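You operate a simulated robot arm through the tools that you are given. There is no shell and no other tool.

Carry out the task below with a simulated robot arm. There is one attempt and no reset: what you move stays moved.

JOB
Tape the blue-marked seam blue and the red-marked seam white.
Fine: blue tape from the blue roller, white from the white one; mark to mark; both rollers go back where they stood. All else on the wing and the padded table stays as it is. Set down upright: blue roller, white roller. A coat counts when it lies all over at full strength: go over it till it gets no stronger.

The check looks at the end state, three seconds after you hand in, the way a careful person would. Anything else that was tipped, shoved, dropped, spilled or broken makes it a failure.

ROBOT AND FRAMES
A 6-joint arm with a two-finger gripper, fixed in place. Base frame: the origin is at the foot of the arm, x ahead of it, y to its left, z up. Readings come in m, degrees, newtons and seconds.
Its first joint turns from -166.0 to 166.0 degrees. Payload 2.45 kg.
The tool frame sits at the grasp point between the pads (the TCP): z along the fingers, y along the line on which they close. The tips reach 0.02 m beyond it. Largest opening 0.14 m; the body of the gripper starts 0.168 m behind the TCP.
Orientation is told as [roll, pitch, yaw] about the base's x, y, z axes, in that order, counted from this pose: with the fingers straight down and closing along the base's y, the tool's x points along the base's -x, its y along +y and its z along -z.

CONTROLS
- The arm moves only by the tool move_arm. Its arguments are lists of equal length, an entry for each row: "translation": the shift along the tool's x, y, z in m, a list of three; "delta_rot": the turn, a rotation vector about the tool's x, y, z in degrees, a list of three; "gripper": the closure, from 0 (fully open) to 1 (shut). In form: {"translation": [[dx, dy, dz], ...], "delta_rot": [[wx, wy, wz], ...], "gripper": [gripper, ...]}. A call has 1 to 20 rows; each row is the pose to reach, as a shift and turn from the pose commanded when the call began, along the tool's axes at that moment. Rows are played at 5 a second. More than 0.05 m and 8.6 degrees between two rows, or a gripper value outside its range, and nothing of the call is played. A pose out of reach is approached as far as the arm can. The call stops where the force on the tool passes 40 N (or 10 N more than at its start, if that is more) or the arm is blocked; 0.2 s more then pass. Each finger travels about 0.045 m/s and halts on what it meets, pressing with about 27 N; the grip force reading is that of the motor and also rises with nothing between the fingers. The clock runs only during rows and for 0.2 s after the last one: add rows that repeat a pose to give the fingers time. It gives the time, the measured TCP pose, the force on the tool (base axes), the opening and the grip force at its end, in the units of the frame above (readings bear some noise), with the torque about the TCP (base axes, N m) and any sound that the robot's microphone picked up.
- Cameras (640 x 400 px; columns grow to the right, rows downward): "scene" is fixed at [0.0415, 0.4901, 1.6913]; the picture's right is [-0.44, -0.90, 0.00], its down [-0.37, 0.18, -0.91] and it looks along [0.82, -0.40, -0.41] (base axes); focal length 214 px, centre (320, 200). "wrist" rides on the gripper at [0.078, 0.011, -0.209] in the tool frame; the picture's right is [-0.14, 0.99, 0.00], its down [-0.92, -0.13, -0.37] and it looks along [-0.36, -0.05, 0.93] (tool axes); focal length 280 px, centre (320, 200). There is no depth. A picture from a camera that has moved, and an enlarged one, comes with that camera's place and axes in the base frame and with its lens. The place of the scene camera against the robot may be out by one fixed shift of up to 0.018 m in any direction.
- capture(camera): a new picture of that camera. It takes no simulated time.
- inspect(camera, box): a new picture of the part [left, top, right, bottom] of that camera's present view, enlarged. It takes no simulated time.
- finish_job(): hands the job in; it is judged then, once.

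Places have to be worked out from the pictures, the camera data and where the tool is seen. Open the gripper and draw the arm clear of the work before you hand the job in, unless the task says otherwise.

The tools are called after "Emit:" as a command line: name --argument value ..., lists and objects as JSON in quotes. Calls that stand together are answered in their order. move_arm: Moves the arm, as the interface text tells. Its arguments: {"type":"object","properties":{"translation":{"type":"array","items":{"type":"array","items":{"type":"number"}}},"delta_rot":{"type":"array","items":{"type":"array","items":{"type":"number"}}},"gripper":{"type":"array","items":{"type":"number"}}},"required":["translation","delta_rot","gripper"]} The other tools are called the same way: capture (camera) takes a picture; inspect (camera, box) takes an enlarged picture of a part of a camera's view; finish_job () hands the job in.

At the start:

```text
t: 0.0
eef_pos: [0.5405, 0.1681, 1.4254]
orientation: [0.0, 0.0, 0.1]
wrist_force: [-0.2, -0.2, 0.3]
moment: [0.02, -0.02, 0.0]
finger_gap: 0.14
grip_force: 0.1
```

scene: 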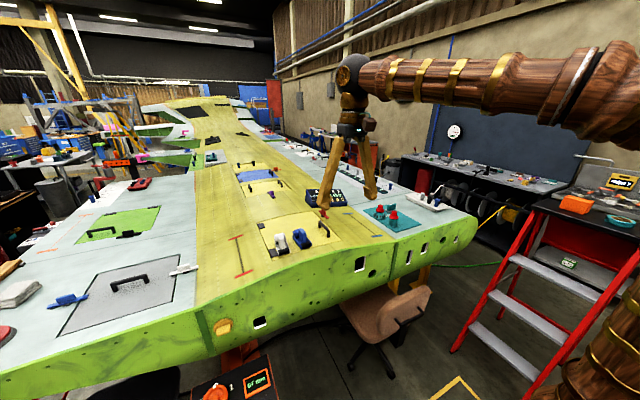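
wrist: 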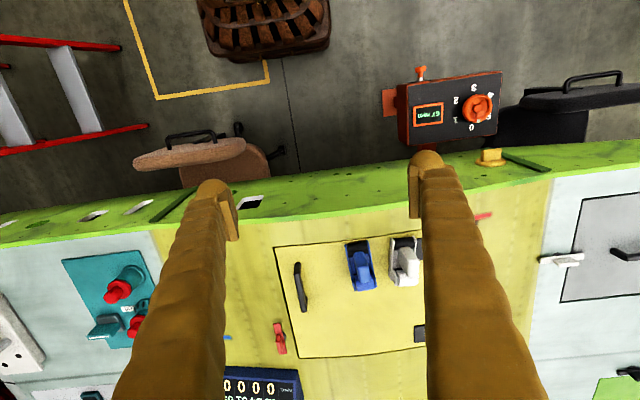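

I'll look closer at the work area first: rollers near (300,240) in the scene, the red mark near (240,255), and maybe a blue mark near (365,210).

Emit:
inspect --camera "scene" --box '[200, 180, 360, 280]'

Emit:
inspect --camera "scene" --box '[300, 160, 460, 260]'

Emit:
inspect --camera "wrist" --box '[220, 140, 560, 353]'

Emit:
capture --camera "wrist"

```text
4.00 times, centred on (280, 230) of scene
camera zoom: at [0.0415, 0.4901, 1.6913], right [-0.44, -0.9, 0.0], down [-0.37, 0.18, -0.91], along [0.82, -0.4, -0.41], focal length 858 px, centre (480, 80)
```

zoom: 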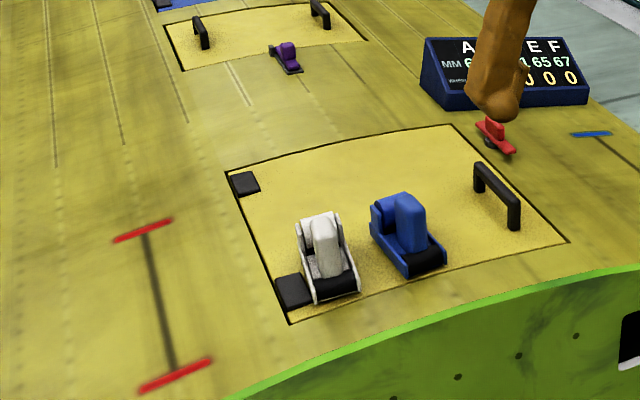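

```text
4.00 times, centred on (380, 210) of scene
camera zoom: at [0.0415, 0.4901, 1.6913], right [-0.44, -0.9, 0.0], down [-0.37, 0.18, -0.91], along [0.82, -0.4, -0.41], focal length 858 px, centre (80, 160)
```

zoom: 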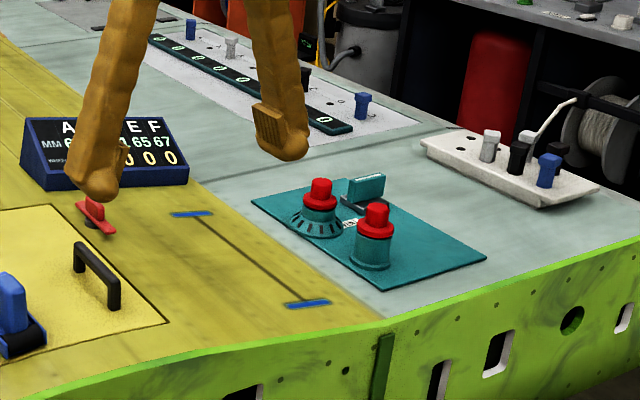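

```text
1.88 times, centred on (390, 246) of wrist
camera zoom: at [0.4613, 0.1797, 1.6344], right [0.14, 0.99, 0.0], down [0.92, -0.13, 0.37], along [0.37, -0.05, -0.93], focal length 527 px, centre (188, 113)
```

zoom: 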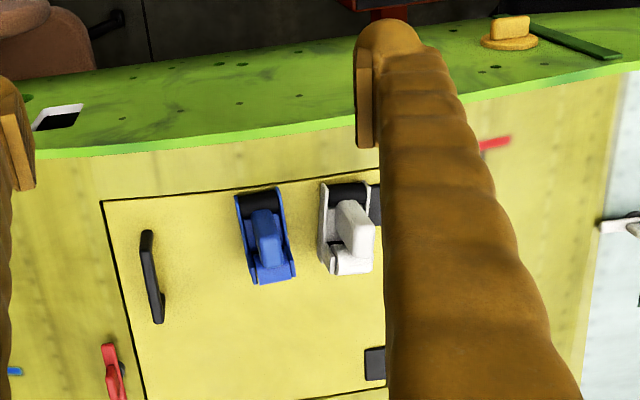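

```text
taken
camera wrist: at [0.4613, 0.1797, 1.6344], right [0.14, 0.99, 0.0], down [0.92, -0.13, 0.37], along [0.37, -0.05, -0.93], focal length 280 px, centre (320, 200)
```

wrist: 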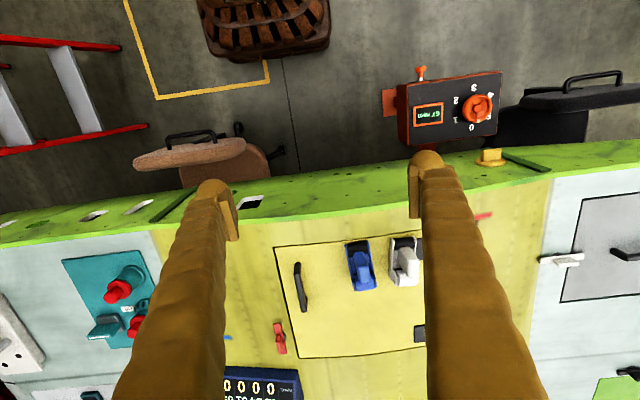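

The rollers stand around (0.80, 0.21), the wing top is near z≈1.12, the red seam is along x at y≈0.475, and the blue seam along x at y≈-0.128. I'll move the wrist camera over the rollers at the same height for a better look.

Emit:
move_arm --translation '[[-0.03, 0.014, 0], [-0.06, 0.028, 0], [-0.09, 0.042, 0], [-0.12, 0.056, 0], [-0.15, 0.07, 0], [-0.15, 0.07, 0]]' --delta_rot '[[0, 0, 0], [0, 0, 0], [0, 0, 0], [0, 0, 0], [0, 0, 0], [0, 0, 0]]' --gripper '[0, 0, 0, 0, 0, 0]'

Emit:
capture --camera "wrist"

Emit:
capture --camera "scene"

```text
t: 1.4
eef_pos: [0.6904, 0.24, 1.4269]
orientation: [0.0, -0.1, 0.1]
wrist_force: [1.1, -0.6, -0.4]
moment: [0.02, 0.03, 0.0]
finger_gap: 0.1401
grip_force: 0.1
```

```text
taken
camera wrist: at [0.6103, 0.251, 1.636], right [0.14, 0.99, 0.0], down [0.92, -0.13, 0.37], along [0.37, -0.05, -0.93], focal length 280 px, centre (320, 200)
```

wrist: 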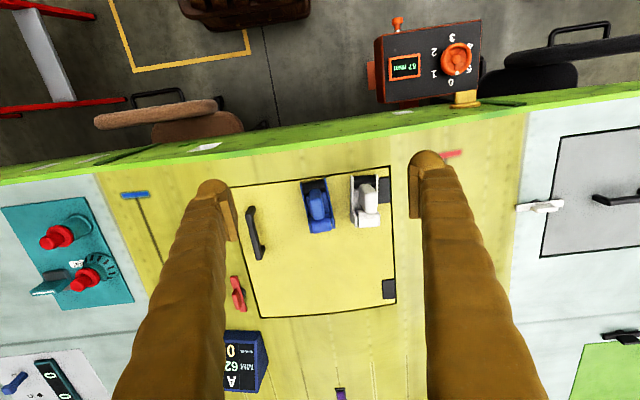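

```text
taken
```

scene: 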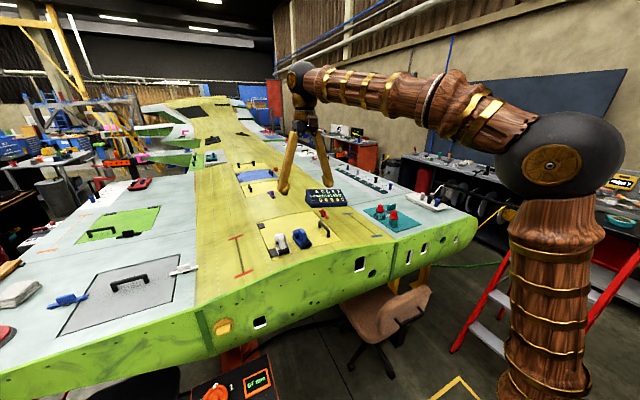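

Both rollers are visible between the fingers. I'll enlarge them in both cameras to find out their shape and exact place.

Emit:
inspect --camera "wrist" --box '[270, 160, 430, 260]'

Emit:
inspect --camera "scene" --box '[260, 215, 340, 265]'

Emit:
inspect --camera "wrist" --box '[400, 120, 560, 220]'

Emit:
inspect --camera "wrist" --box '[90, 160, 250, 260]'

Emit:
inspect --camera "wrist" --box '[350, 0, 510, 110]'

```text
4.00 times, centred on (350, 210) of wrist
camera zoom: at [0.6103, 0.251, 1.636], right [0.14, 0.99, 0.0], down [0.92, -0.13, 0.37], along [0.37, -0.05, -0.93], focal length 1122 px, centre (200, 160)
```

zoom: 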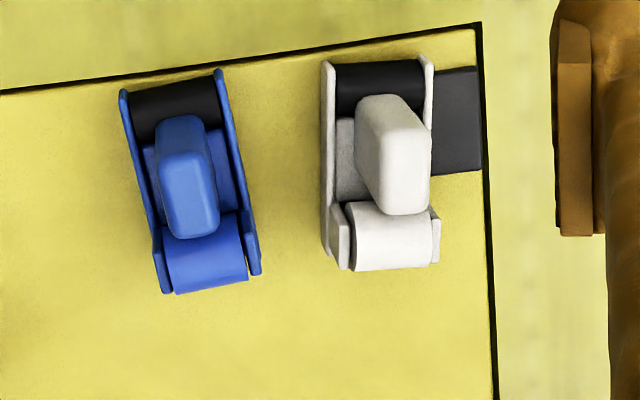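

```text
8.00 times, centred on (300, 240) of scene
camera zoom: at [0.0415, 0.4901, 1.6913], right [-0.44, -0.9, 0.0], down [-0.37, 0.18, -0.91], along [0.82, -0.4, -0.41], focal length 1716 px, centre (480, -120)
```

zoom: 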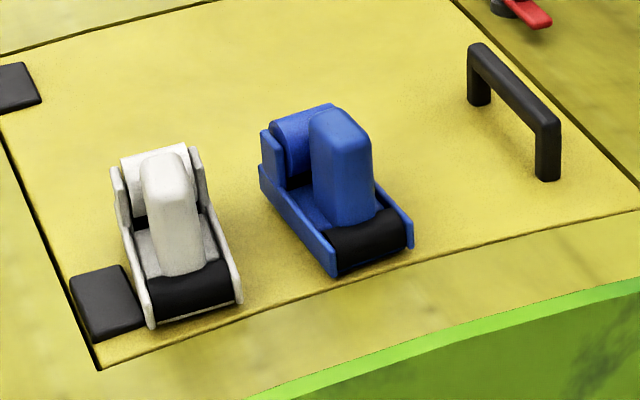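

```text
4.00 times, centred on (480, 170) of wrist
camera zoom: at [0.6103, 0.251, 1.636], right [0.14, 0.99, 0.0], down [0.92, -0.13, 0.37], along [0.37, -0.05, -0.93], focal length 1122 px, centre (-320, 320)
```

zoom: 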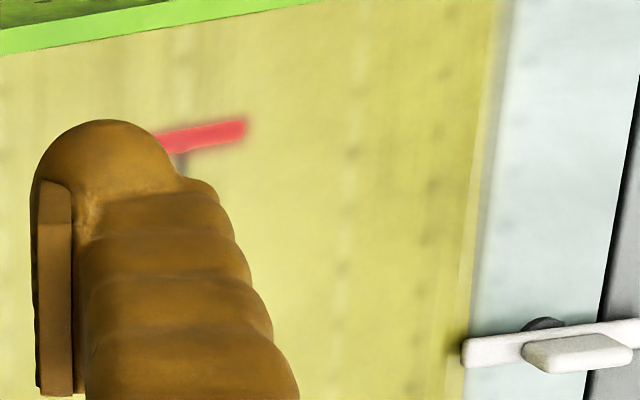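

```text
4.00 times, centred on (170, 210) of wrist
camera zoom: at [0.6103, 0.251, 1.636], right [0.14, 0.99, 0.0], down [0.92, -0.13, 0.37], along [0.37, -0.05, -0.93], focal length 1122 px, centre (920, 160)
```

zoom: 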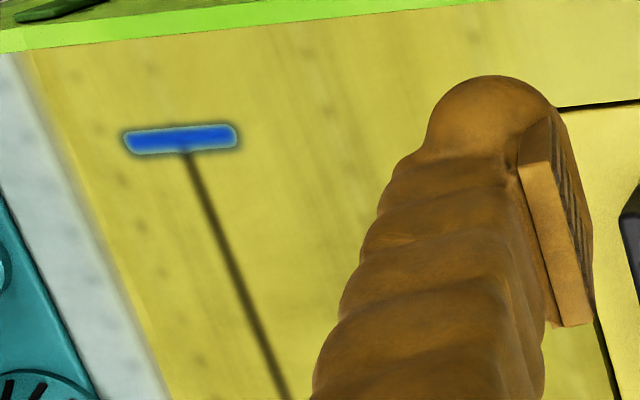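

```text
3.64 times, centred on (430, 55) of wrist
camera zoom: at [0.6103, 0.251, 1.636], right [0.14, 0.99, 0.0], down [0.92, -0.13, 0.37], along [0.37, -0.05, -0.93], focal length 1020 px, centre (-80, 727)
```

zoom: 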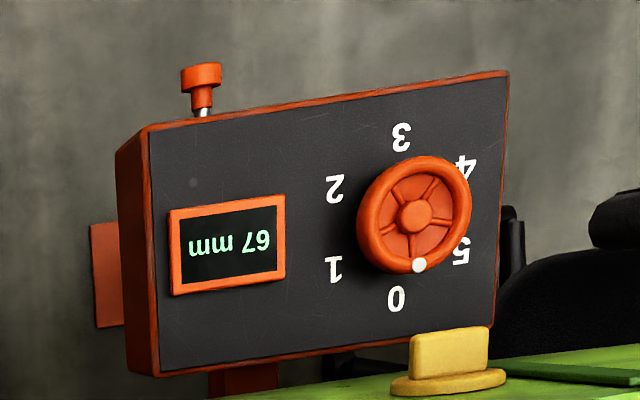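

The drums (black) face the robot; handles are upright, about 2 cm wide. Stereo gives roller side-plate tops near z≈1.11, so the skin is near 1.085. Next I'll look straight at the red seam.

Emit:
move_arm --translation '[[0, 0.04, 0], [0, 0.08, 0], [0, 0.12, 0], [0, 0.16, 0], [0, 0.2, 0], [0, 0.235, 0], [0, 0.235, 0]]' --delta_rot '[[0, 0, 0], [0, 0, 0], [0, 0, 0], [0, 0, 0], [0, 0, 0], [0, 0, 0], [0, 0, 0]]' --gripper '[0, 0, 0, 0, 0, 0, 0]'

Emit:
capture --camera "wrist"

Emit:
inspect --camera "wrist" --box '[220, 130, 460, 280]'

```text
t: 3.0
eef_pos: [0.6907, 0.4716, 1.4262]
orientation: [0.0, -0.1, 0.0]
wrist_force: [-0.9, -0.4, -0.2]
moment: [0.02, 0.01, -0.01]
finger_gap: 0.1402
grip_force: 0.1
```

```text
taken
camera wrist: at [0.6119, 0.4824, 1.6346], right [0.14, 0.99, 0.0], down [0.92, -0.13, 0.37], along [0.37, -0.05, -0.93], focal length 280 px, centre (320, 200)
```

wrist: 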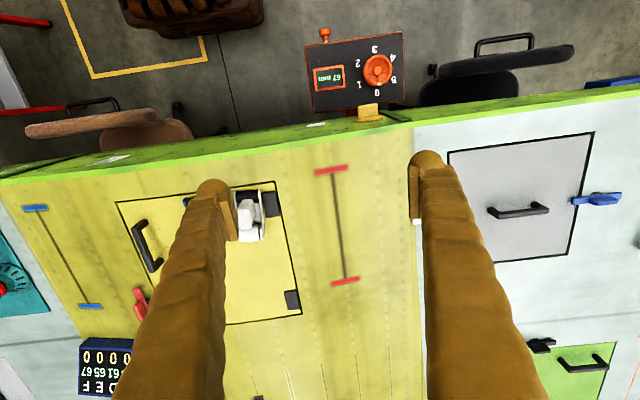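

```text
2.67 times, centred on (340, 205) of wrist
camera zoom: at [0.6119, 0.4824, 1.6346], right [0.14, 0.99, 0.0], down [0.92, -0.13, 0.37], along [0.37, -0.05, -0.93], focal length 748 px, centre (267, 187)
```

zoom: 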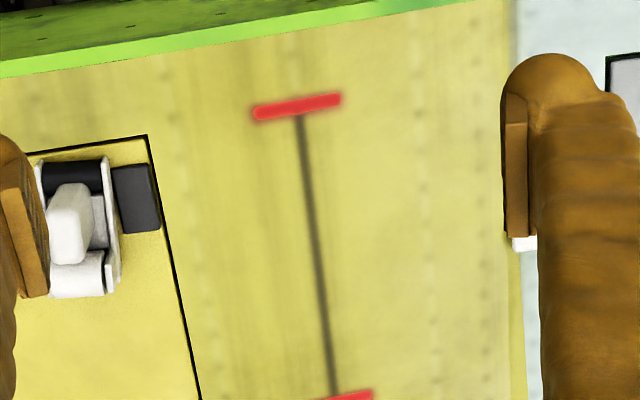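

The red seam runs from about (0.765, 0.484) to (1.03, 0.482) and the blue one from about (0.760, -0.152) to (1.02, -0.15), so the far ends are at the edge of reach. I'll test how far the arm gets over the red seam, staying well above the surface.

Emit:
move_arm --translation '[[-0.0375, 0.001, 0.02], [-0.075, 0.002, 0.04], [-0.1125, 0.003, 0.06], [-0.15, 0.004, 0.08], [-0.1875, 0.005, 0.1], [-0.225, 0.006, 0.12], [-0.2625, 0.007, 0.14], [-0.3, 0.008, 0.16], [-0.33, 0.008, 0.17], [-0.33, 0.008, 0.17]]' --delta_rot '[[0, 0, 0], [0, 0, 0], [0, 0, 0], [0, 0, 0], [0, 0, 0], [0, 0, 0], [0, 0, 0], [0, 0, 0], [0, 0, 0], [0, 0, 0]]' --gripper '[0, 0, 0, 0, 0, 0, 0, 0, 0, 0]'

Emit:
capture --camera "wrist"

Emit:
capture --camera "scene"

```text
t: 5.2
eef_pos: [0.9889, 0.4764, 1.2535]
orientation: [0.0, -0.1, -0.1]
wrist_force: [-0.5, -0.9, 0.4]
moment: [0.02, -0.01, 0.01]
finger_gap: 0.1398
grip_force: 0.0
out of reach, approached as far as the arm can: row 8, 9, 10
```

```text
taken
camera wrist: at [0.9103, 0.4863, 1.4626], right [0.14, 0.99, 0.0], down [0.92, -0.13, 0.37], along [0.37, -0.05, -0.93], focal length 280 px, centre (320, 200)
```

wrist: 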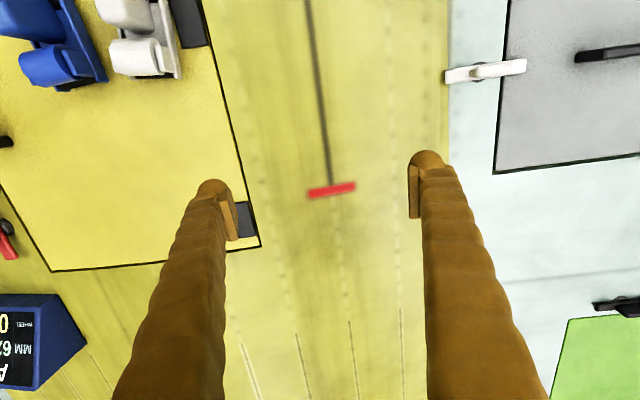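

```text
taken
```

scene: 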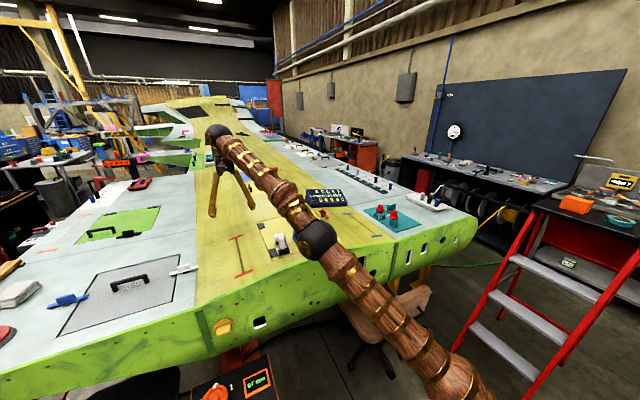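

The arm reaches about 1.10 m with the tool straight down, and a pitched tool should get further. The red far mark triangulates to about (1.046, 0.482, 1.081). I'll zoom in on the rollers and the far mark from here.

Emit:
inspect --camera "wrist" --box '[0, 0, 208, 130]'

Emit:
inspect --camera "wrist" --box '[250, 0, 410, 250]'

Emit:
inspect --camera "scene" --box '[270, 225, 318, 255]'

```text
3.08 times, centred on (104, 65) of wrist
camera zoom: at [0.9103, 0.4863, 1.4626], right [0.14, 0.99, 0.0], down [0.92, -0.13, 0.37], along [0.37, -0.05, -0.93], focal length 863 px, centre (985, 615)
```

zoom: 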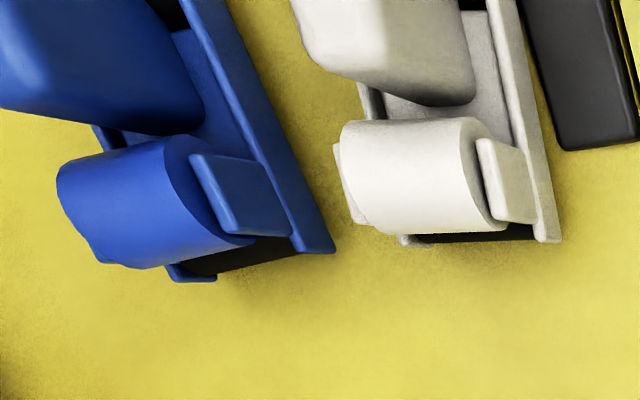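

```text
1.60 times, centred on (330, 125) of wrist
camera zoom: at [0.9103, 0.4863, 1.4626], right [0.14, 0.99, 0.0], down [0.92, -0.13, 0.37], along [0.37, -0.05, -0.93], focal length 449 px, centre (304, 320)
```

zoom: 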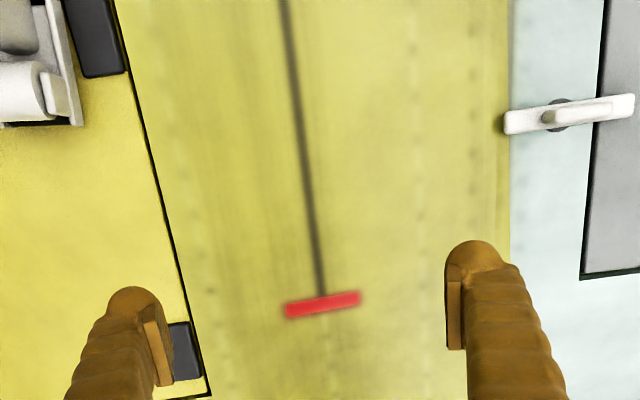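

```text
13.33 times, centred on (294, 240) of scene
camera zoom: at [0.0415, 0.4901, 1.6913], right [-0.44, -0.9, 0.0], down [-0.37, 0.18, -0.91], along [0.82, -0.4, -0.41], focal length 2860 px, centre (667, -333)
```

zoom: 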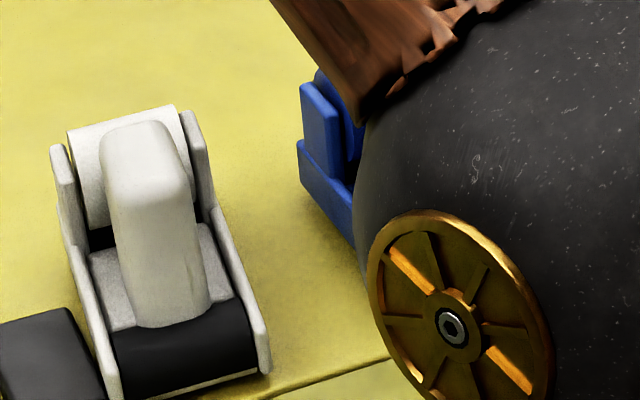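

The rollers carry black drums front and rear under a box frame, with an upright central handle. I'll go back over toward the blue roller, keeping height.

Emit:
move_arm --translation '[[0.02, 0, -0.02], [0.05, 0, -0.05], [0.09, -0.015, -0.066], [0.125, -0.035, -0.066], [0.16, -0.055, -0.066], [0.195, -0.075, -0.066], [0.23, -0.1, -0.066], [0.265, -0.125, -0.066], [0.3, -0.15, -0.066], [0.335, -0.175, -0.066], [0.365, -0.2, -0.066], [0.395, -0.225, -0.066], [0.425, -0.25, -0.066], [0.45, -0.263, -0.066], [0.46, -0.263, -0.066], [0.46, -0.263, -0.066]]' --delta_rot '[[0, 0, 0], [0, 0, 0], [0, 0, 0], [0, 0, 0], [0, 0, 0], [0, 0, 0], [0, 0, 0], [0, 0, 0], [0, 0, 0], [0, 0, 0], [0, 0, 0], [0, 0, 0], [0, 0, 0], [0, 0, 0], [0, 0, 0], [0, 0, 0]]' --gripper '[0, 0, 0, 0, 0, 0, 0, 0, 0, 0, 0, 0, 0, 0, 0, 0]'

Emit:
capture --camera "wrist"

```text
t: 8.6
eef_pos: [0.5245, 0.2136, 1.3159]
orientation: [0.0, -0.1, 0.0]
wrist_force: [0.0, 0.0, 0.9]
moment: [-0.01, 0.0, 0.0]
finger_gap: 0.1401
grip_force: 0.1
```

```text
taken
camera wrist: at [0.4473, 0.223, 1.5244], right [0.14, 0.99, 0.0], down [0.92, -0.13, 0.37], along [0.37, -0.05, -0.93], focal length 280 px, centre (320, 200)
```

wrist: 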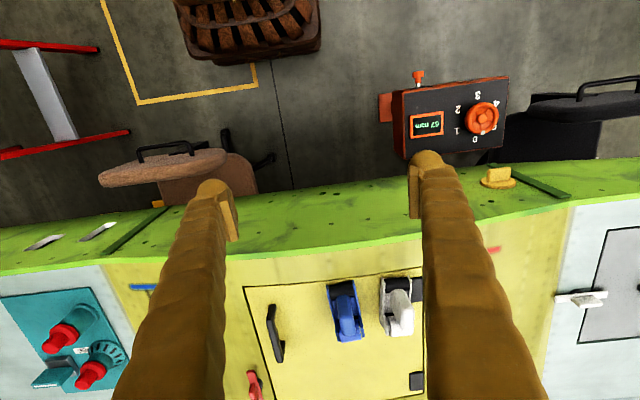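

Now I'll pitch the tool 30° so the fingers point outward, which gives extra reach and a side view of the rollers.

Emit:
move_arm --translation '[[0, 0, 0], [0, 0, 0], [0, 0, 0], [0, 0, 0], [0, 0, 0]]' --delta_rot '[[0, -7.5, 0], [0, -15, 0], [0, -22.5, 0], [0, -30, 0], [0, -30, 0]]' --gripper '[0, 0, 0, 0, 0]'

Emit:
capture --camera "wrist"

Emit:
inspect --camera "wrist" --box '[290, 160, 450, 260]'

```text
t: 9.8
eef_pos: [0.5275, 0.2113, 1.3162]
orientation: [0.0, -30.2, 0.0]
wrist_force: [0.3, 0.7, -0.5]
moment: [0.0, 0.01, 0.01]
finger_gap: 0.1398
grip_force: 0.0
```

```text
taken
camera wrist: at [0.3545, 0.2222, 1.4574], right [0.12, 0.99, 0.07], down [0.61, -0.13, 0.78], along [0.78, -0.05, -0.62], focal length 280 px, centre (320, 200)
```

wrist: 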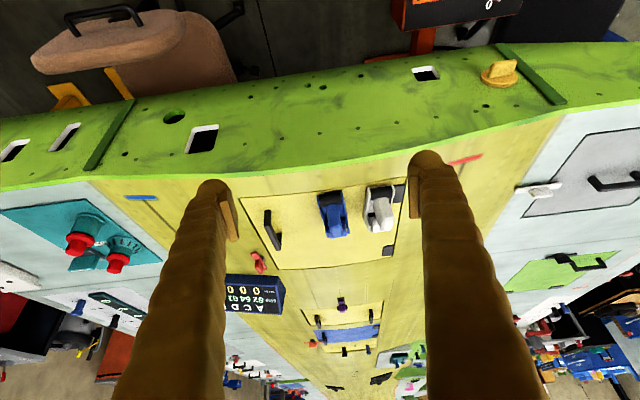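

```text
4.00 times, centred on (370, 210) of wrist
camera zoom: at [0.3545, 0.2222, 1.4574], right [0.12, 0.99, 0.07], down [0.61, -0.13, 0.78], along [0.78, -0.05, -0.62], focal length 1122 px, centre (120, 160)
```

zoom: 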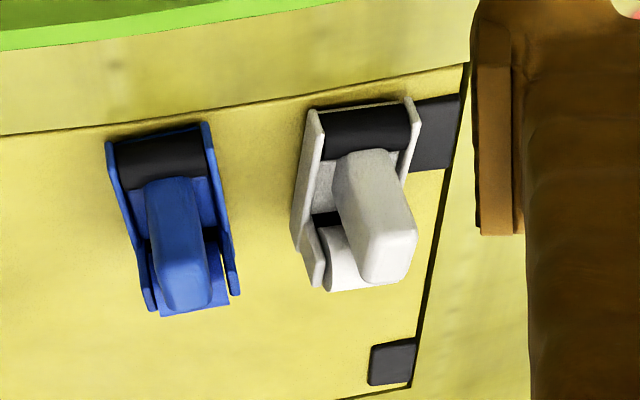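

The handle of the blue roller works out at about (0.805, 0.219) with its top near z≈1.177. I'll move to a pre-grasp pose about 14 cm back along the tilted tool axis and narrow the fingers to 6 cm to clear the white roller.

Emit:
move_arm --translation '[[-0.032, 0.0015, 0.028], [-0.064, 0.003, 0.056], [-0.096, 0.0045, 0.084], [-0.128, 0.006, 0.112], [-0.16, 0.0077, 0.1395], [-0.16, 0.0077, 0.1395], [-0.16, 0.0077, 0.1395]]' --delta_rot '[[0, 0, 0], [0, 0, 0], [0, 0, 0], [0, 0, 0], [0, 0, 0], [0, 0, 0], [0, 0, 0]]' --gripper '[0.57, 0.57, 0.57, 0.57, 0.57, 0.57, 0.57]'

Emit:
capture --camera "wrist"

Emit:
inspect --camera "wrist" --box '[240, 110, 480, 260]'

Emit:
inspect --camera "scene" --box '[250, 205, 330, 255]'

```text
t: 11.4
eef_pos: [0.7375, 0.2204, 1.2734]
orientation: [-0.1, -30.1, 0.0]
wrist_force: [-0.5, 1.0, 1.1]
moment: [-0.02, 0.04, 0.0]
finger_gap: 0.0603
grip_force: 0.1
```

```text
taken
camera wrist: at [0.566, 0.2306, 1.4154], right [0.12, 0.99, 0.07], down [0.61, -0.13, 0.78], along [0.78, -0.05, -0.62], focal length 280 px, centre (320, 200)
```

wrist: 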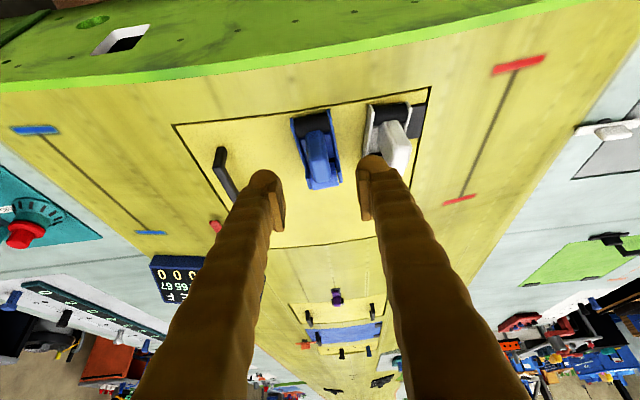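

```text
2.67 times, centred on (360, 185) of wrist
camera zoom: at [0.566, 0.2306, 1.4154], right [0.12, 0.99, 0.07], down [0.61, -0.13, 0.78], along [0.78, -0.05, -0.62], focal length 748 px, centre (213, 240)
```

zoom: 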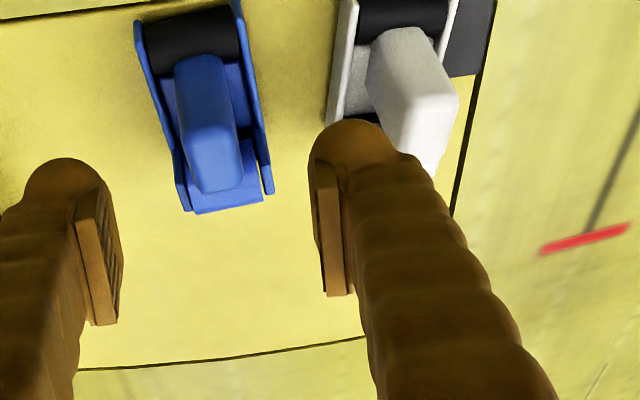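

```text
8.00 times, centred on (290, 230) of scene
camera zoom: at [0.0415, 0.4901, 1.6913], right [-0.44, -0.9, 0.0], down [-0.37, 0.18, -0.91], along [0.82, -0.4, -0.41], focal length 1716 px, centre (560, -40)
```

zoom: 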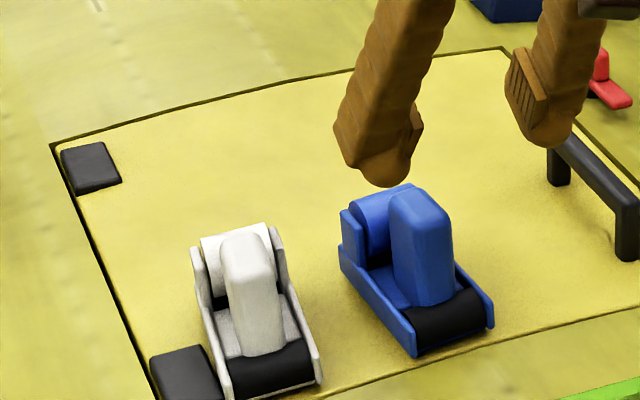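

The handle lies on the approach line between the fingers, offset by under 2 mm, and the roller's yaw is about +2°. I'll turn the tool by 2° and go in most of the way.

Emit:
move_arm --translation '[[0, -0.001, 0.025], [0, -0.0015, 0.05], [0, -0.0015, 0.075], [0, -0.0015, 0.095], [0, -0.0015, 0.095]]' --delta_rot '[[-0.5, 0, -0.87], [-1.0, 0, -1.73], [-1.0, 0, -1.73], [-1.0, 0, -1.73], [-1.0, 0, -1.73]]' --gripper '[0.57, 0.57, 0.57, 0.57, 0.57]'

Emit:
inspect --camera "wrist" --box '[200, 80, 440, 230]'

Emit:
inspect --camera "scene" --box '[250, 205, 330, 255]'

```text
t: 12.6
eef_pos: [0.7846, 0.2192, 1.1921]
orientation: [0.0, -30.1, 2.0]
wrist_force: [-0.8, 0.9, -0.8]
moment: [0.04, 0.01, -0.02]
finger_gap: 0.0601
grip_force: 0.0
```

```text
2.67 times, centred on (320, 155) of wrist
camera zoom: at [0.6117, 0.2239, 1.3339], right [0.08, 0.99, 0.07], down [0.62, -0.11, 0.78], along [0.78, -0.02, -0.62], focal length 748 px, centre (320, 320)
```

zoom: 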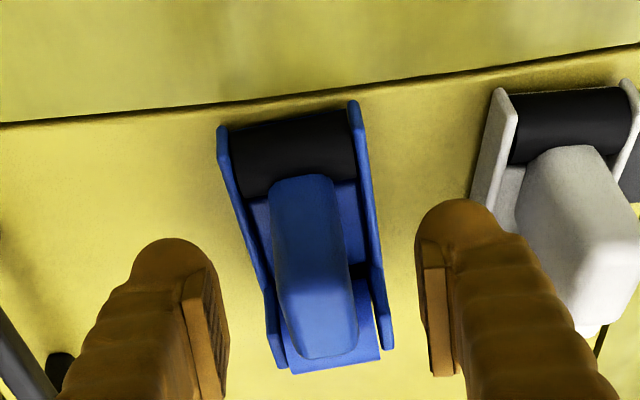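

```text
8.00 times, centred on (290, 230) of scene
camera zoom: at [0.0415, 0.4901, 1.6913], right [-0.44, -0.9, 0.0], down [-0.37, 0.18, -0.91], along [0.82, -0.4, -0.41], focal length 1716 px, centre (560, -40)
```

zoom: 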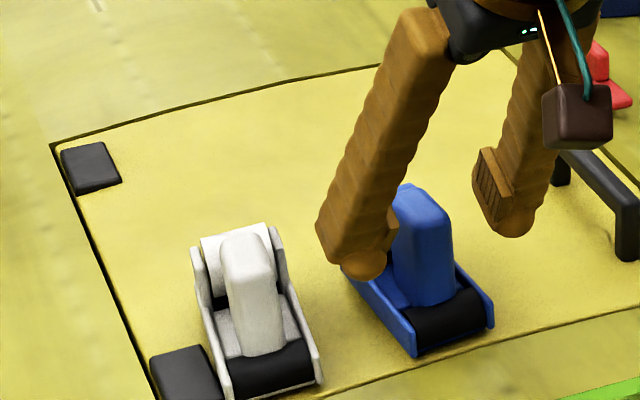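

The finger midpoint matches the handle centre and nothing is touched. I'll go in the last 4 cm and then close on the handle.

Emit:
move_arm --translation '[[0, 0, 0.02], [0, 0, 0.042], [0, 0, 0.042], [0, 0, 0.042], [0, 0, 0.042], [0, 0, 0.042], [0, 0, 0.042], [0, 0, 0.042]]' --delta_rot '[[0, 0, 0], [0, 0, 0], [0, 0, 0], [0, 0, 0], [0, 0, 0], [0, 0, 0], [0, 0, 0], [0, 0, 0]]' --gripper '[0.57, 0.57, 0.57, 0.75, 0.85, 0.9, 0.9, 0.9]'

Emit:
inspect --camera "wrist" --box '[200, 80, 440, 230]'

Emit:
inspect --camera "scene" --box '[250, 205, 330, 255]'

```text
t: 14.4
eef_pos: [0.8062, 0.2193, 1.1569]
orientation: [0.0, -30.1, 2.0]
wrist_force: [0.8, 0.4, 0.0]
moment: [-0.02, -0.05, 0.01]
finger_gap: 0.023
grip_force: 26.9
```

```text
2.67 times, centred on (320, 155) of wrist
camera zoom: at [0.6324, 0.2234, 1.2988], right [0.08, 0.99, 0.07], down [0.62, -0.11, 0.78], along [0.78, -0.02, -0.62], focal length 748 px, centre (320, 320)
```

zoom: 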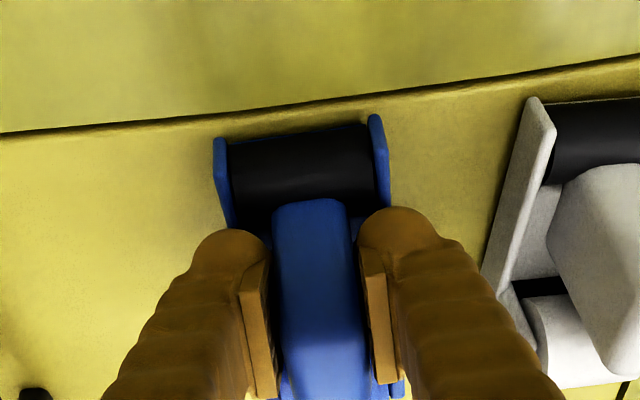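

```text
8.00 times, centred on (290, 230) of scene
camera zoom: at [0.0415, 0.4901, 1.6913], right [-0.44, -0.9, 0.0], down [-0.37, 0.18, -0.91], along [0.82, -0.4, -0.41], focal length 1716 px, centre (560, -40)
```

zoom: 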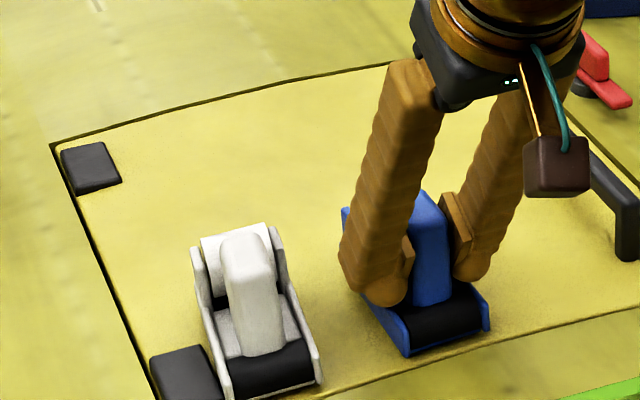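

The handle is gripped (gap 23 mm, 27 N) at TCP (0.806, 0.219, 1.157), yaw 2°, which I'll remember as the blue roller's home. Now I'll lift it straight up a bit.

Emit:
move_arm --translation '[[-0.005, 0, -0.00866], [-0.015, 0, -0.026], [-0.03, 0, -0.052], [-0.045, 0, -0.078], [-0.06, 0, -0.104], [-0.06, 0, -0.104]]' --delta_rot '[[0, 0, 0], [0, 0, 0], [0, 0, 0], [0, 0, 0], [0, 0, 0], [0, 0, 0]]' --gripper '[0.95, 0.95, 0.95, 0.95, 0.95, 0.95]'

Emit:
capture --camera "wrist"

Emit:
inspect --camera "scene" --box '[250, 185, 346, 255]'

```text
t: 15.8
eef_pos: [0.8033, 0.22, 1.2781]
orientation: [0.0, -30.1, 2.1]
wrist_force: [0.1, -0.7, -2.8]
moment: [-0.01, 0.04, 0.0]
finger_gap: 0.0228
grip_force: 27.6
```

```text
taken
camera wrist: at [0.6307, 0.2239, 1.4192], right [0.08, 0.99, 0.07], down [0.62, -0.11, 0.78], along [0.78, -0.02, -0.62], focal length 280 px, centre (320, 200)
```

wrist: 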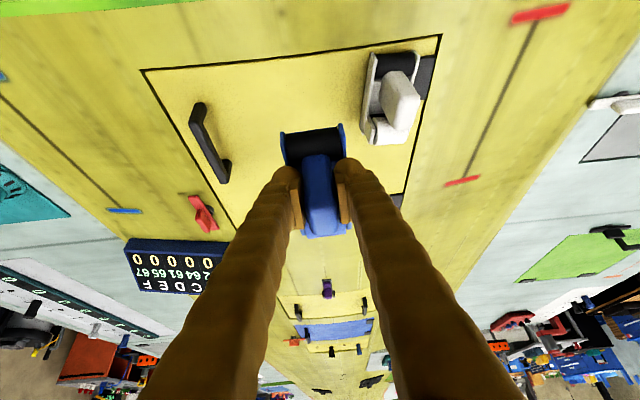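

```text
5.71 times, centred on (298, 220) of scene
camera zoom: at [0.0415, 0.4901, 1.6913], right [-0.44, -0.9, 0.0], down [-0.37, 0.18, -0.91], along [0.82, -0.4, -0.41], focal length 1226 px, centre (446, 86)
```

zoom: 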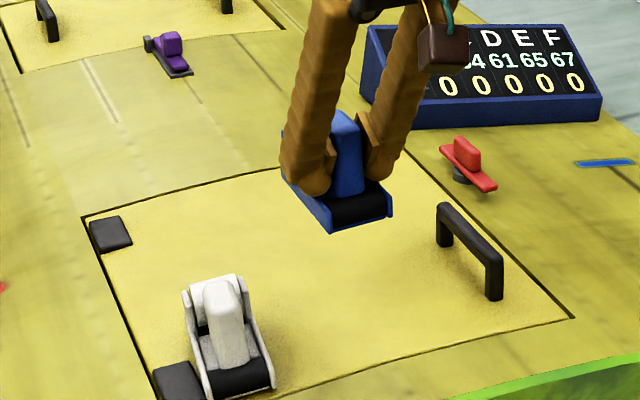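

The roller is lifted cleanly (about 2.8 N weight). I'll carry it across to above the blue seam and square the yaw to 0.

Emit:
move_arm --translation '[[0.0015, -0.041, -0.001], [0.003, -0.082, -0.002], [0.0045, -0.123, -0.003], [0.006, -0.164, -0.004], [0.0075, -0.205, -0.005], [0.009, -0.246, -0.006], [0.011, -0.287, -0.007], [0.0125, -0.328, -0.0075], [0.0139, -0.3717, -0.008], [0.0139, -0.3717, -0.008]]' --delta_rot '[[0.25, 0, 0.43], [0.5, 0, 0.87], [0.75, 0, 1.3], [1, 0, 1.73], [1, 0, 1.73], [1, 0, 1.73], [1, 0, 1.73], [1, 0, 1.73], [1, 0, 1.73], [1, 0, 1.73]]' --gripper '[0.95, 0.95, 0.95, 0.95, 0.95, 0.95, 0.95, 0.95, 0.95, 0.95]'

Emit:
capture --camera "wrist"

Emit:
inspect --camera "scene" --box '[310, 165, 422, 245]'

```text
t: 18.0
eef_pos: [0.8023, -0.1565, 1.2779]
orientation: [0.0, -30.2, -0.1]
wrist_force: [-0.5, -0.3, -2.2]
moment: [-0.01, 0.06, 0.01]
finger_gap: 0.0231
grip_force: 27.2
```

```text
taken
camera wrist: at [0.6303, -0.1451, 1.4192], right [0.12, 0.99, 0.07], down [0.61, -0.13, 0.78], along [0.78, -0.05, -0.62], focal length 280 px, centre (320, 200)
```

wrist: 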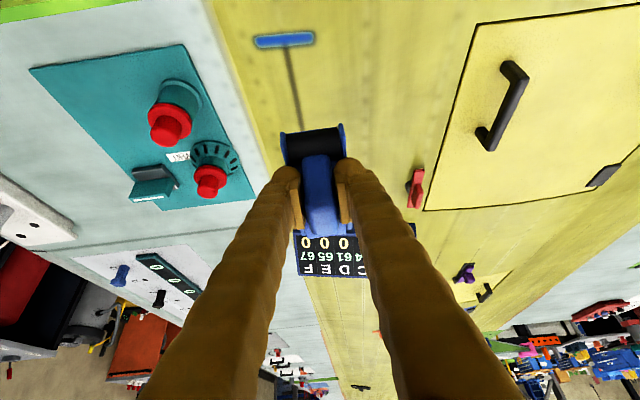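

```text
5.00 times, centred on (366, 205) of scene
camera zoom: at [0.0415, 0.4901, 1.6913], right [-0.44, -0.9, 0.0], down [-0.37, 0.18, -0.91], along [0.82, -0.4, -0.41], focal length 1072 px, centre (90, 175)
```

zoom: 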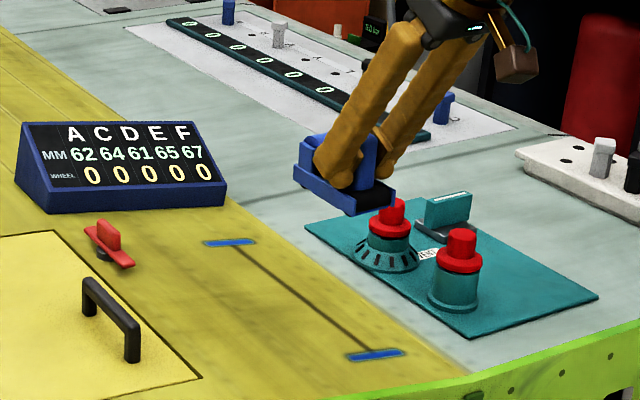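

Combining the views, the blue marks are at about (0.766, -0.178) and (1.045, -0.178), skin near z≈1.063. I'll move the roller above the middle of the seam, about 2–3 cm off the skin.

Emit:
move_arm --translation '[[-0.008, -0.005, 0.033], [-0.016, -0.011, 0.067], [-0.025, -0.017, 0.1], [-0.0344, -0.0225, 0.1357], [-0.0344, -0.0225, 0.1357]]' --delta_rot '[[0, 0, 0], [0, 0, 0], [0, 0, 0], [0, 0, 0], [0, 0, 0]]' --gripper '[0.95, 0.95, 0.95, 0.95, 0.95]'

Emit:
capture --camera "wrist"

Emit:
inspect --camera "scene" --box '[310, 165, 422, 245]'

```text
t: 19.2
eef_pos: [0.9006, -0.1772, 1.1768]
orientation: [0.0, -30.1, 0.0]
wrist_force: [-0.1, -0.4, -1.6]
moment: [-0.01, 0.09, 0.02]
finger_gap: 0.0231
grip_force: 27.4
```

```text
taken
camera wrist: at [0.7282, -0.1666, 1.3185], right [0.12, 0.99, 0.07], down [0.61, -0.13, 0.78], along [0.78, -0.05, -0.62], focal length 280 px, centre (320, 200)
```

wrist: 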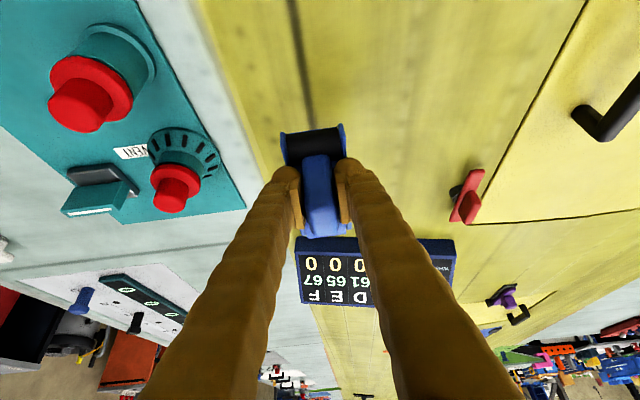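

```text
5.00 times, centred on (366, 205) of scene
camera zoom: at [0.0415, 0.4901, 1.6913], right [-0.44, -0.9, 0.0], down [-0.37, 0.18, -0.91], along [0.82, -0.4, -0.41], focal length 1072 px, centre (90, 175)
```

zoom: 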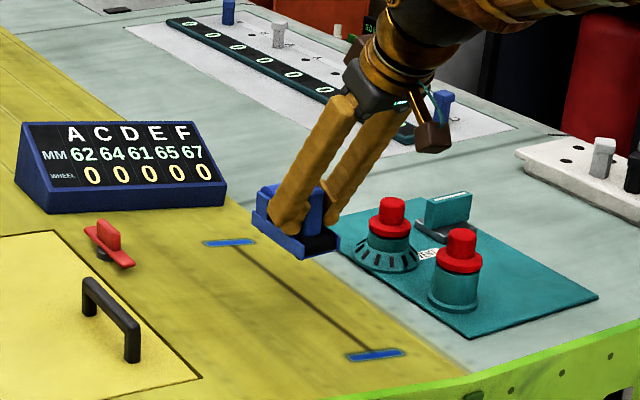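

The seam appears at y≈-0.181, so I'll shift 4 mm and lower gently, watching the force.

Emit:
move_arm --translation '[[0.0025, -0.002, 0.0043], [0.005, -0.004, 0.0086], [0.0075, -0.004, 0.013], [0.009, -0.004, 0.0156], [0.01, -0.004, 0.0173], [0.01, -0.004, 0.0173]]' --delta_rot '[[0, 0, 0], [0, 0, 0], [0, 0, 0], [0, 0, 0], [0, 0, 0], [0, 0, 0]]' --gripper '[0.95, 0.95, 0.95, 0.95, 0.95, 0.95]'

Emit:
inspect --camera "scene" --box '[340, 195, 404, 235]'

```text
t: 20.6
eef_pos: [0.9007, -0.18, 1.1573]
orientation: [-0.1, -30.1, 0.0]
wrist_force: [0.0, -0.3, -1.8]
moment: [-0.02, 0.04, -0.04]
finger_gap: 0.0231
grip_force: 27.3
```

```text
10.00 times, centred on (372, 215) of scene
camera zoom: at [0.0415, 0.4901, 1.6913], right [-0.44, -0.9, 0.0], down [-0.37, 0.18, -0.91], along [0.82, -0.4, -0.41], focal length 2145 px, centre (-200, 50)
```

zoom: 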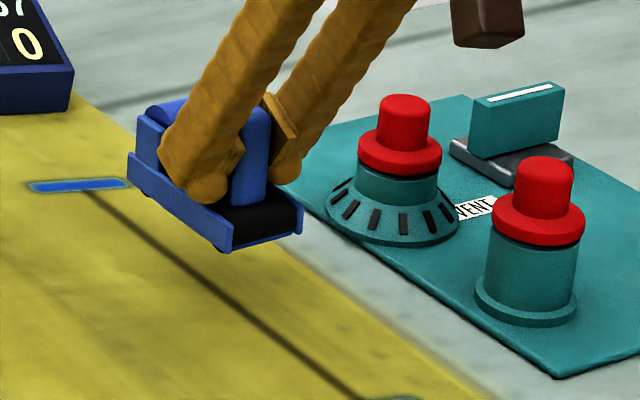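

It's still hovering, and the view shows the two black drums sticking out under the frame. I'll go on lowering in small steps.

Emit:
move_arm --translation '[[0.001, 0, 0.0017], [0.002, 0, 0.0035], [0.003, 0, 0.0052], [0.004, 0, 0.0069], [0.005, 0, 0.0086], [0.005, 0, 0.0086]]' --delta_rot '[[0, 0, 0], [0, 0, 0], [0, 0, 0], [0, 0, 0], [0, 0, 0], [0, 0, 0]]' --gripper '[0.95, 0.95, 0.95, 0.95, 0.95, 0.95]'

Emit:
inspect --camera "scene" --box '[340, 195, 404, 235]'

```text
t: 22.0
eef_pos: [0.9004, -0.1803, 1.1466]
orientation: [0.1, -30.1, 0.0]
wrist_force: [0.8, 0.7, -1.7]
moment: [0.0, 0.05, 0.0]
finger_gap: 0.0231
grip_force: 27.4
```

```text
10.00 times, centred on (372, 215) of scene
camera zoom: at [0.0415, 0.4901, 1.6913], right [-0.44, -0.9, 0.0], down [-0.37, 0.18, -0.91], along [0.82, -0.4, -0.41], focal length 2145 px, centre (-200, 50)
```

zoom: 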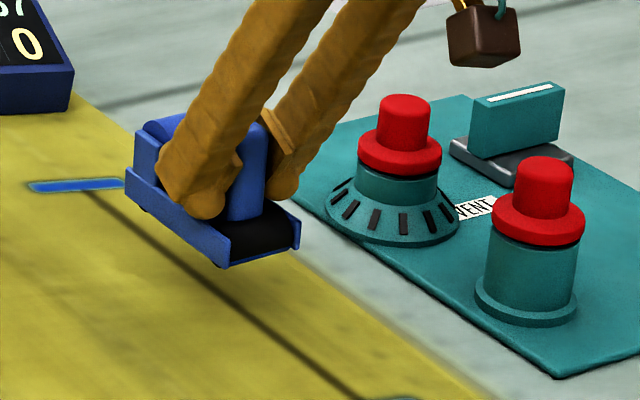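

Still no contact. I'll lower on in 2 mm rows.

Emit:
move_arm --translation '[[0.001, 0, 0.0017], [0.002, 0, 0.0035], [0.003, 0, 0.0052], [0.004, 0, 0.0069], [0.005, 0, 0.0086], [0.005, 0, 0.0086]]' --delta_rot '[[0, 0, 0], [0, 0, 0], [0, 0, 0], [0, 0, 0], [0, 0, 0], [0, 0, 0]]' --gripper '[0.95, 0.95, 0.95, 0.95, 0.95, 0.95]'

Emit:
inspect --camera "scene" --box '[340, 195, 404, 235]'

Emit:
inspect --camera "wrist" --box '[220, 50, 420, 175]'

```text
t: 23.4
eef_pos: [0.8994, -0.1793, 1.1371]
orientation: [-0.1, -30.2, 0.0]
wrist_force: [0.2, -1.0, -1.5]
moment: [0.04, 0.04, -0.04]
finger_gap: 0.0228
grip_force: 26.8
```

```text
10.00 times, centred on (372, 215) of scene
camera zoom: at [0.0415, 0.4901, 1.6913], right [-0.44, -0.9, 0.0], down [-0.37, 0.18, -0.91], along [0.82, -0.4, -0.41], focal length 2145 px, centre (-200, 50)
```

zoom: 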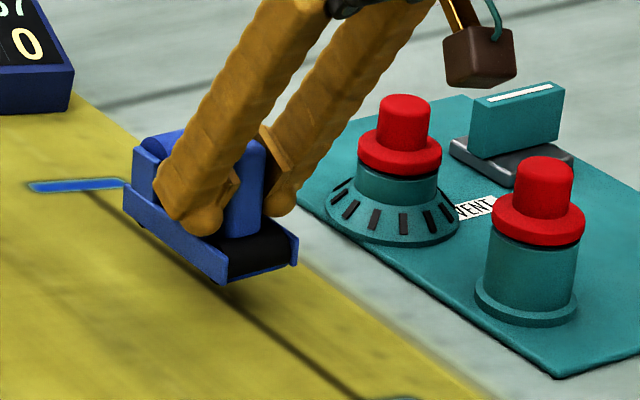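

```text
3.20 times, centred on (320, 112) of wrist
camera zoom: at [0.7267, -0.1686, 1.2783], right [0.12, 0.99, 0.07], down [0.61, -0.13, 0.78], along [0.78, -0.05, -0.62], focal length 897 px, centre (320, 480)
```

zoom: 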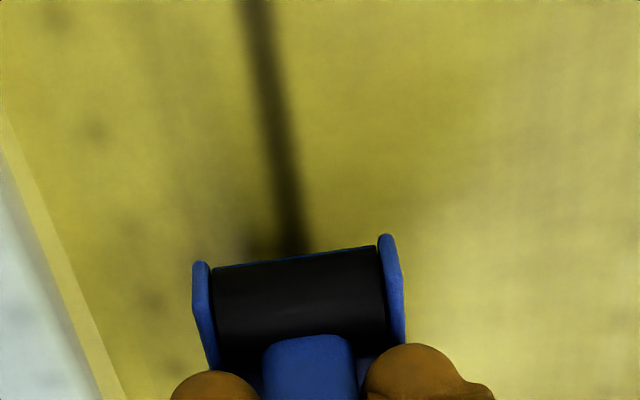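

The drum is centred on the seam (seam y≈-0.181). Still free of contact, so I'll lower further in 1.5 mm rows.

Emit:
move_arm --translation '[[0.00075, -0.001, 0.0013], [0.0015, -0.001, 0.0026], [0.00225, -0.001, 0.0039], [0.003, -0.001, 0.0052], [0.00375, -0.001, 0.0065], [0.00375, -0.001, 0.0065]]' --delta_rot '[[0, 0, 0], [0, 0, 0], [0, 0, 0], [0, 0, 0], [0, 0, 0], [0, 0, 0]]' --gripper '[0.95, 0.95, 0.95, 0.95, 0.95, 0.95]'

Emit:
inspect --camera "scene" --box '[340, 195, 404, 235]'

```text
t: 24.8
eef_pos: [0.899, -0.1797, 1.129]
orientation: [0.0, -30.2, 0.0]
wrist_force: [0.1, 0.3, -1.7]
moment: [0.02, 0.02, 0.01]
finger_gap: 0.0231
grip_force: 26.9
```

```text
10.00 times, centred on (372, 215) of scene
camera zoom: at [0.0415, 0.4901, 1.6913], right [-0.44, -0.9, 0.0], down [-0.37, 0.18, -0.91], along [0.82, -0.4, -0.41], focal length 2145 px, centre (-200, 50)
```

zoom: 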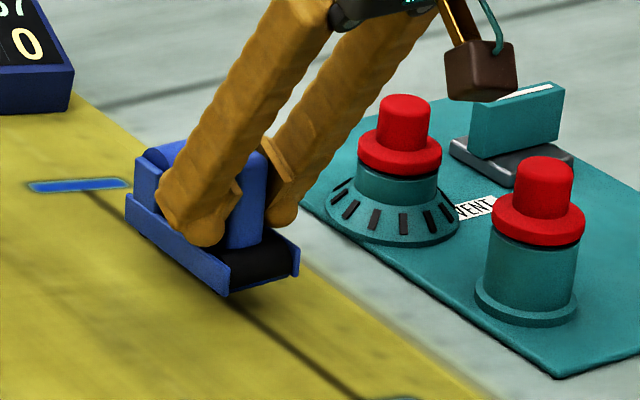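

No contact yet (force still just the weight). I'll lower further carefully.

Emit:
move_arm --translation '[[0.00075, 0, 0.0013], [0.0015, 0, 0.0026], [0.00225, 0, 0.0039], [0.003, 0, 0.0052], [0.00375, 0, 0.0065], [0.00375, 0, 0.0065]]' --delta_rot '[[0, 0, 0], [0, 0, 0], [0, 0, 0], [0, 0, 0], [0, 0, 0], [0, 0, 0]]' --gripper '[0.95, 0.95, 0.95, 0.95, 0.95, 0.95]'

Emit:
inspect --camera "scene" --box '[340, 195, 404, 235]'

```text
t: 26.2
eef_pos: [0.9006, -0.1816, 1.1222]
orientation: [0.0, -30.1, -0.1]
wrist_force: [0.3, 0.4, -2.1]
moment: [0.01, 0.04, -0.03]
finger_gap: 0.023
grip_force: 27.0
```

```text
10.00 times, centred on (372, 215) of scene
camera zoom: at [0.0415, 0.4901, 1.6913], right [-0.44, -0.9, 0.0], down [-0.37, 0.18, -0.91], along [0.82, -0.4, -0.41], focal length 2145 px, centre (-200, 50)
```

zoom: 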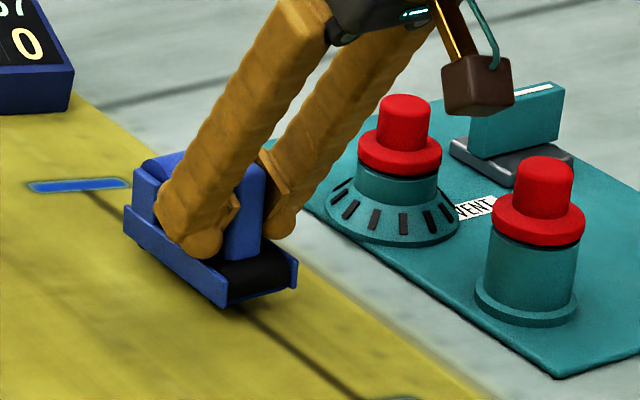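

Still free. I'll continue down.

Emit:
move_arm --translation '[[0.00075, 0, 0.0013], [0.0015, 0, 0.0026], [0.00225, 0, 0.0039], [0.003, 0, 0.0052], [0.00375, 0, 0.0065], [0.00375, 0, 0.0065]]' --delta_rot '[[0, 0, 0], [0, 0, 0], [0, 0, 0], [0, 0, 0], [0, 0, 0], [0, 0, 0]]' --gripper '[0.95, 0.95, 0.95, 0.95, 0.95, 0.95]'

Emit:
inspect --camera "scene" --box '[340, 195, 404, 235]'

Emit:
inspect --camera "wrist" --box '[220, 50, 420, 175]'

```text
t: 27.6
eef_pos: [0.9009, -0.1821, 1.1165]
orientation: [-0.1, -30.2, 0.0]
wrist_force: [3.3, -9.6, 18.2]
moment: [0.05, -0.34, -0.2]
finger_gap: 0.0231
grip_force: 27.4
```

```text
10.00 times, centred on (372, 215) of scene
camera zoom: at [0.0415, 0.4901, 1.6913], right [-0.44, -0.9, 0.0], down [-0.37, 0.18, -0.91], along [0.82, -0.4, -0.41], focal length 2145 px, centre (-200, 50)
```

zoom: 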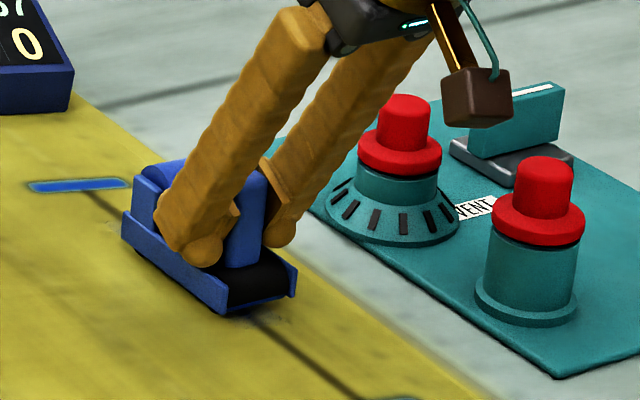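

```text
3.20 times, centred on (320, 112) of wrist
camera zoom: at [0.727, -0.1709, 1.2573], right [0.12, 0.99, 0.07], down [0.61, -0.13, 0.78], along [0.78, -0.05, -0.62], focal length 897 px, centre (320, 480)
```

zoom: 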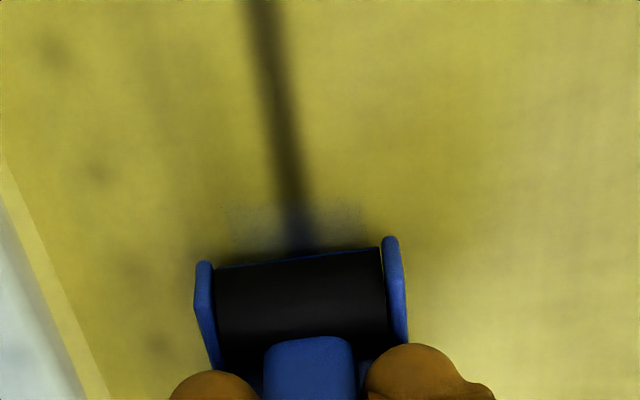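

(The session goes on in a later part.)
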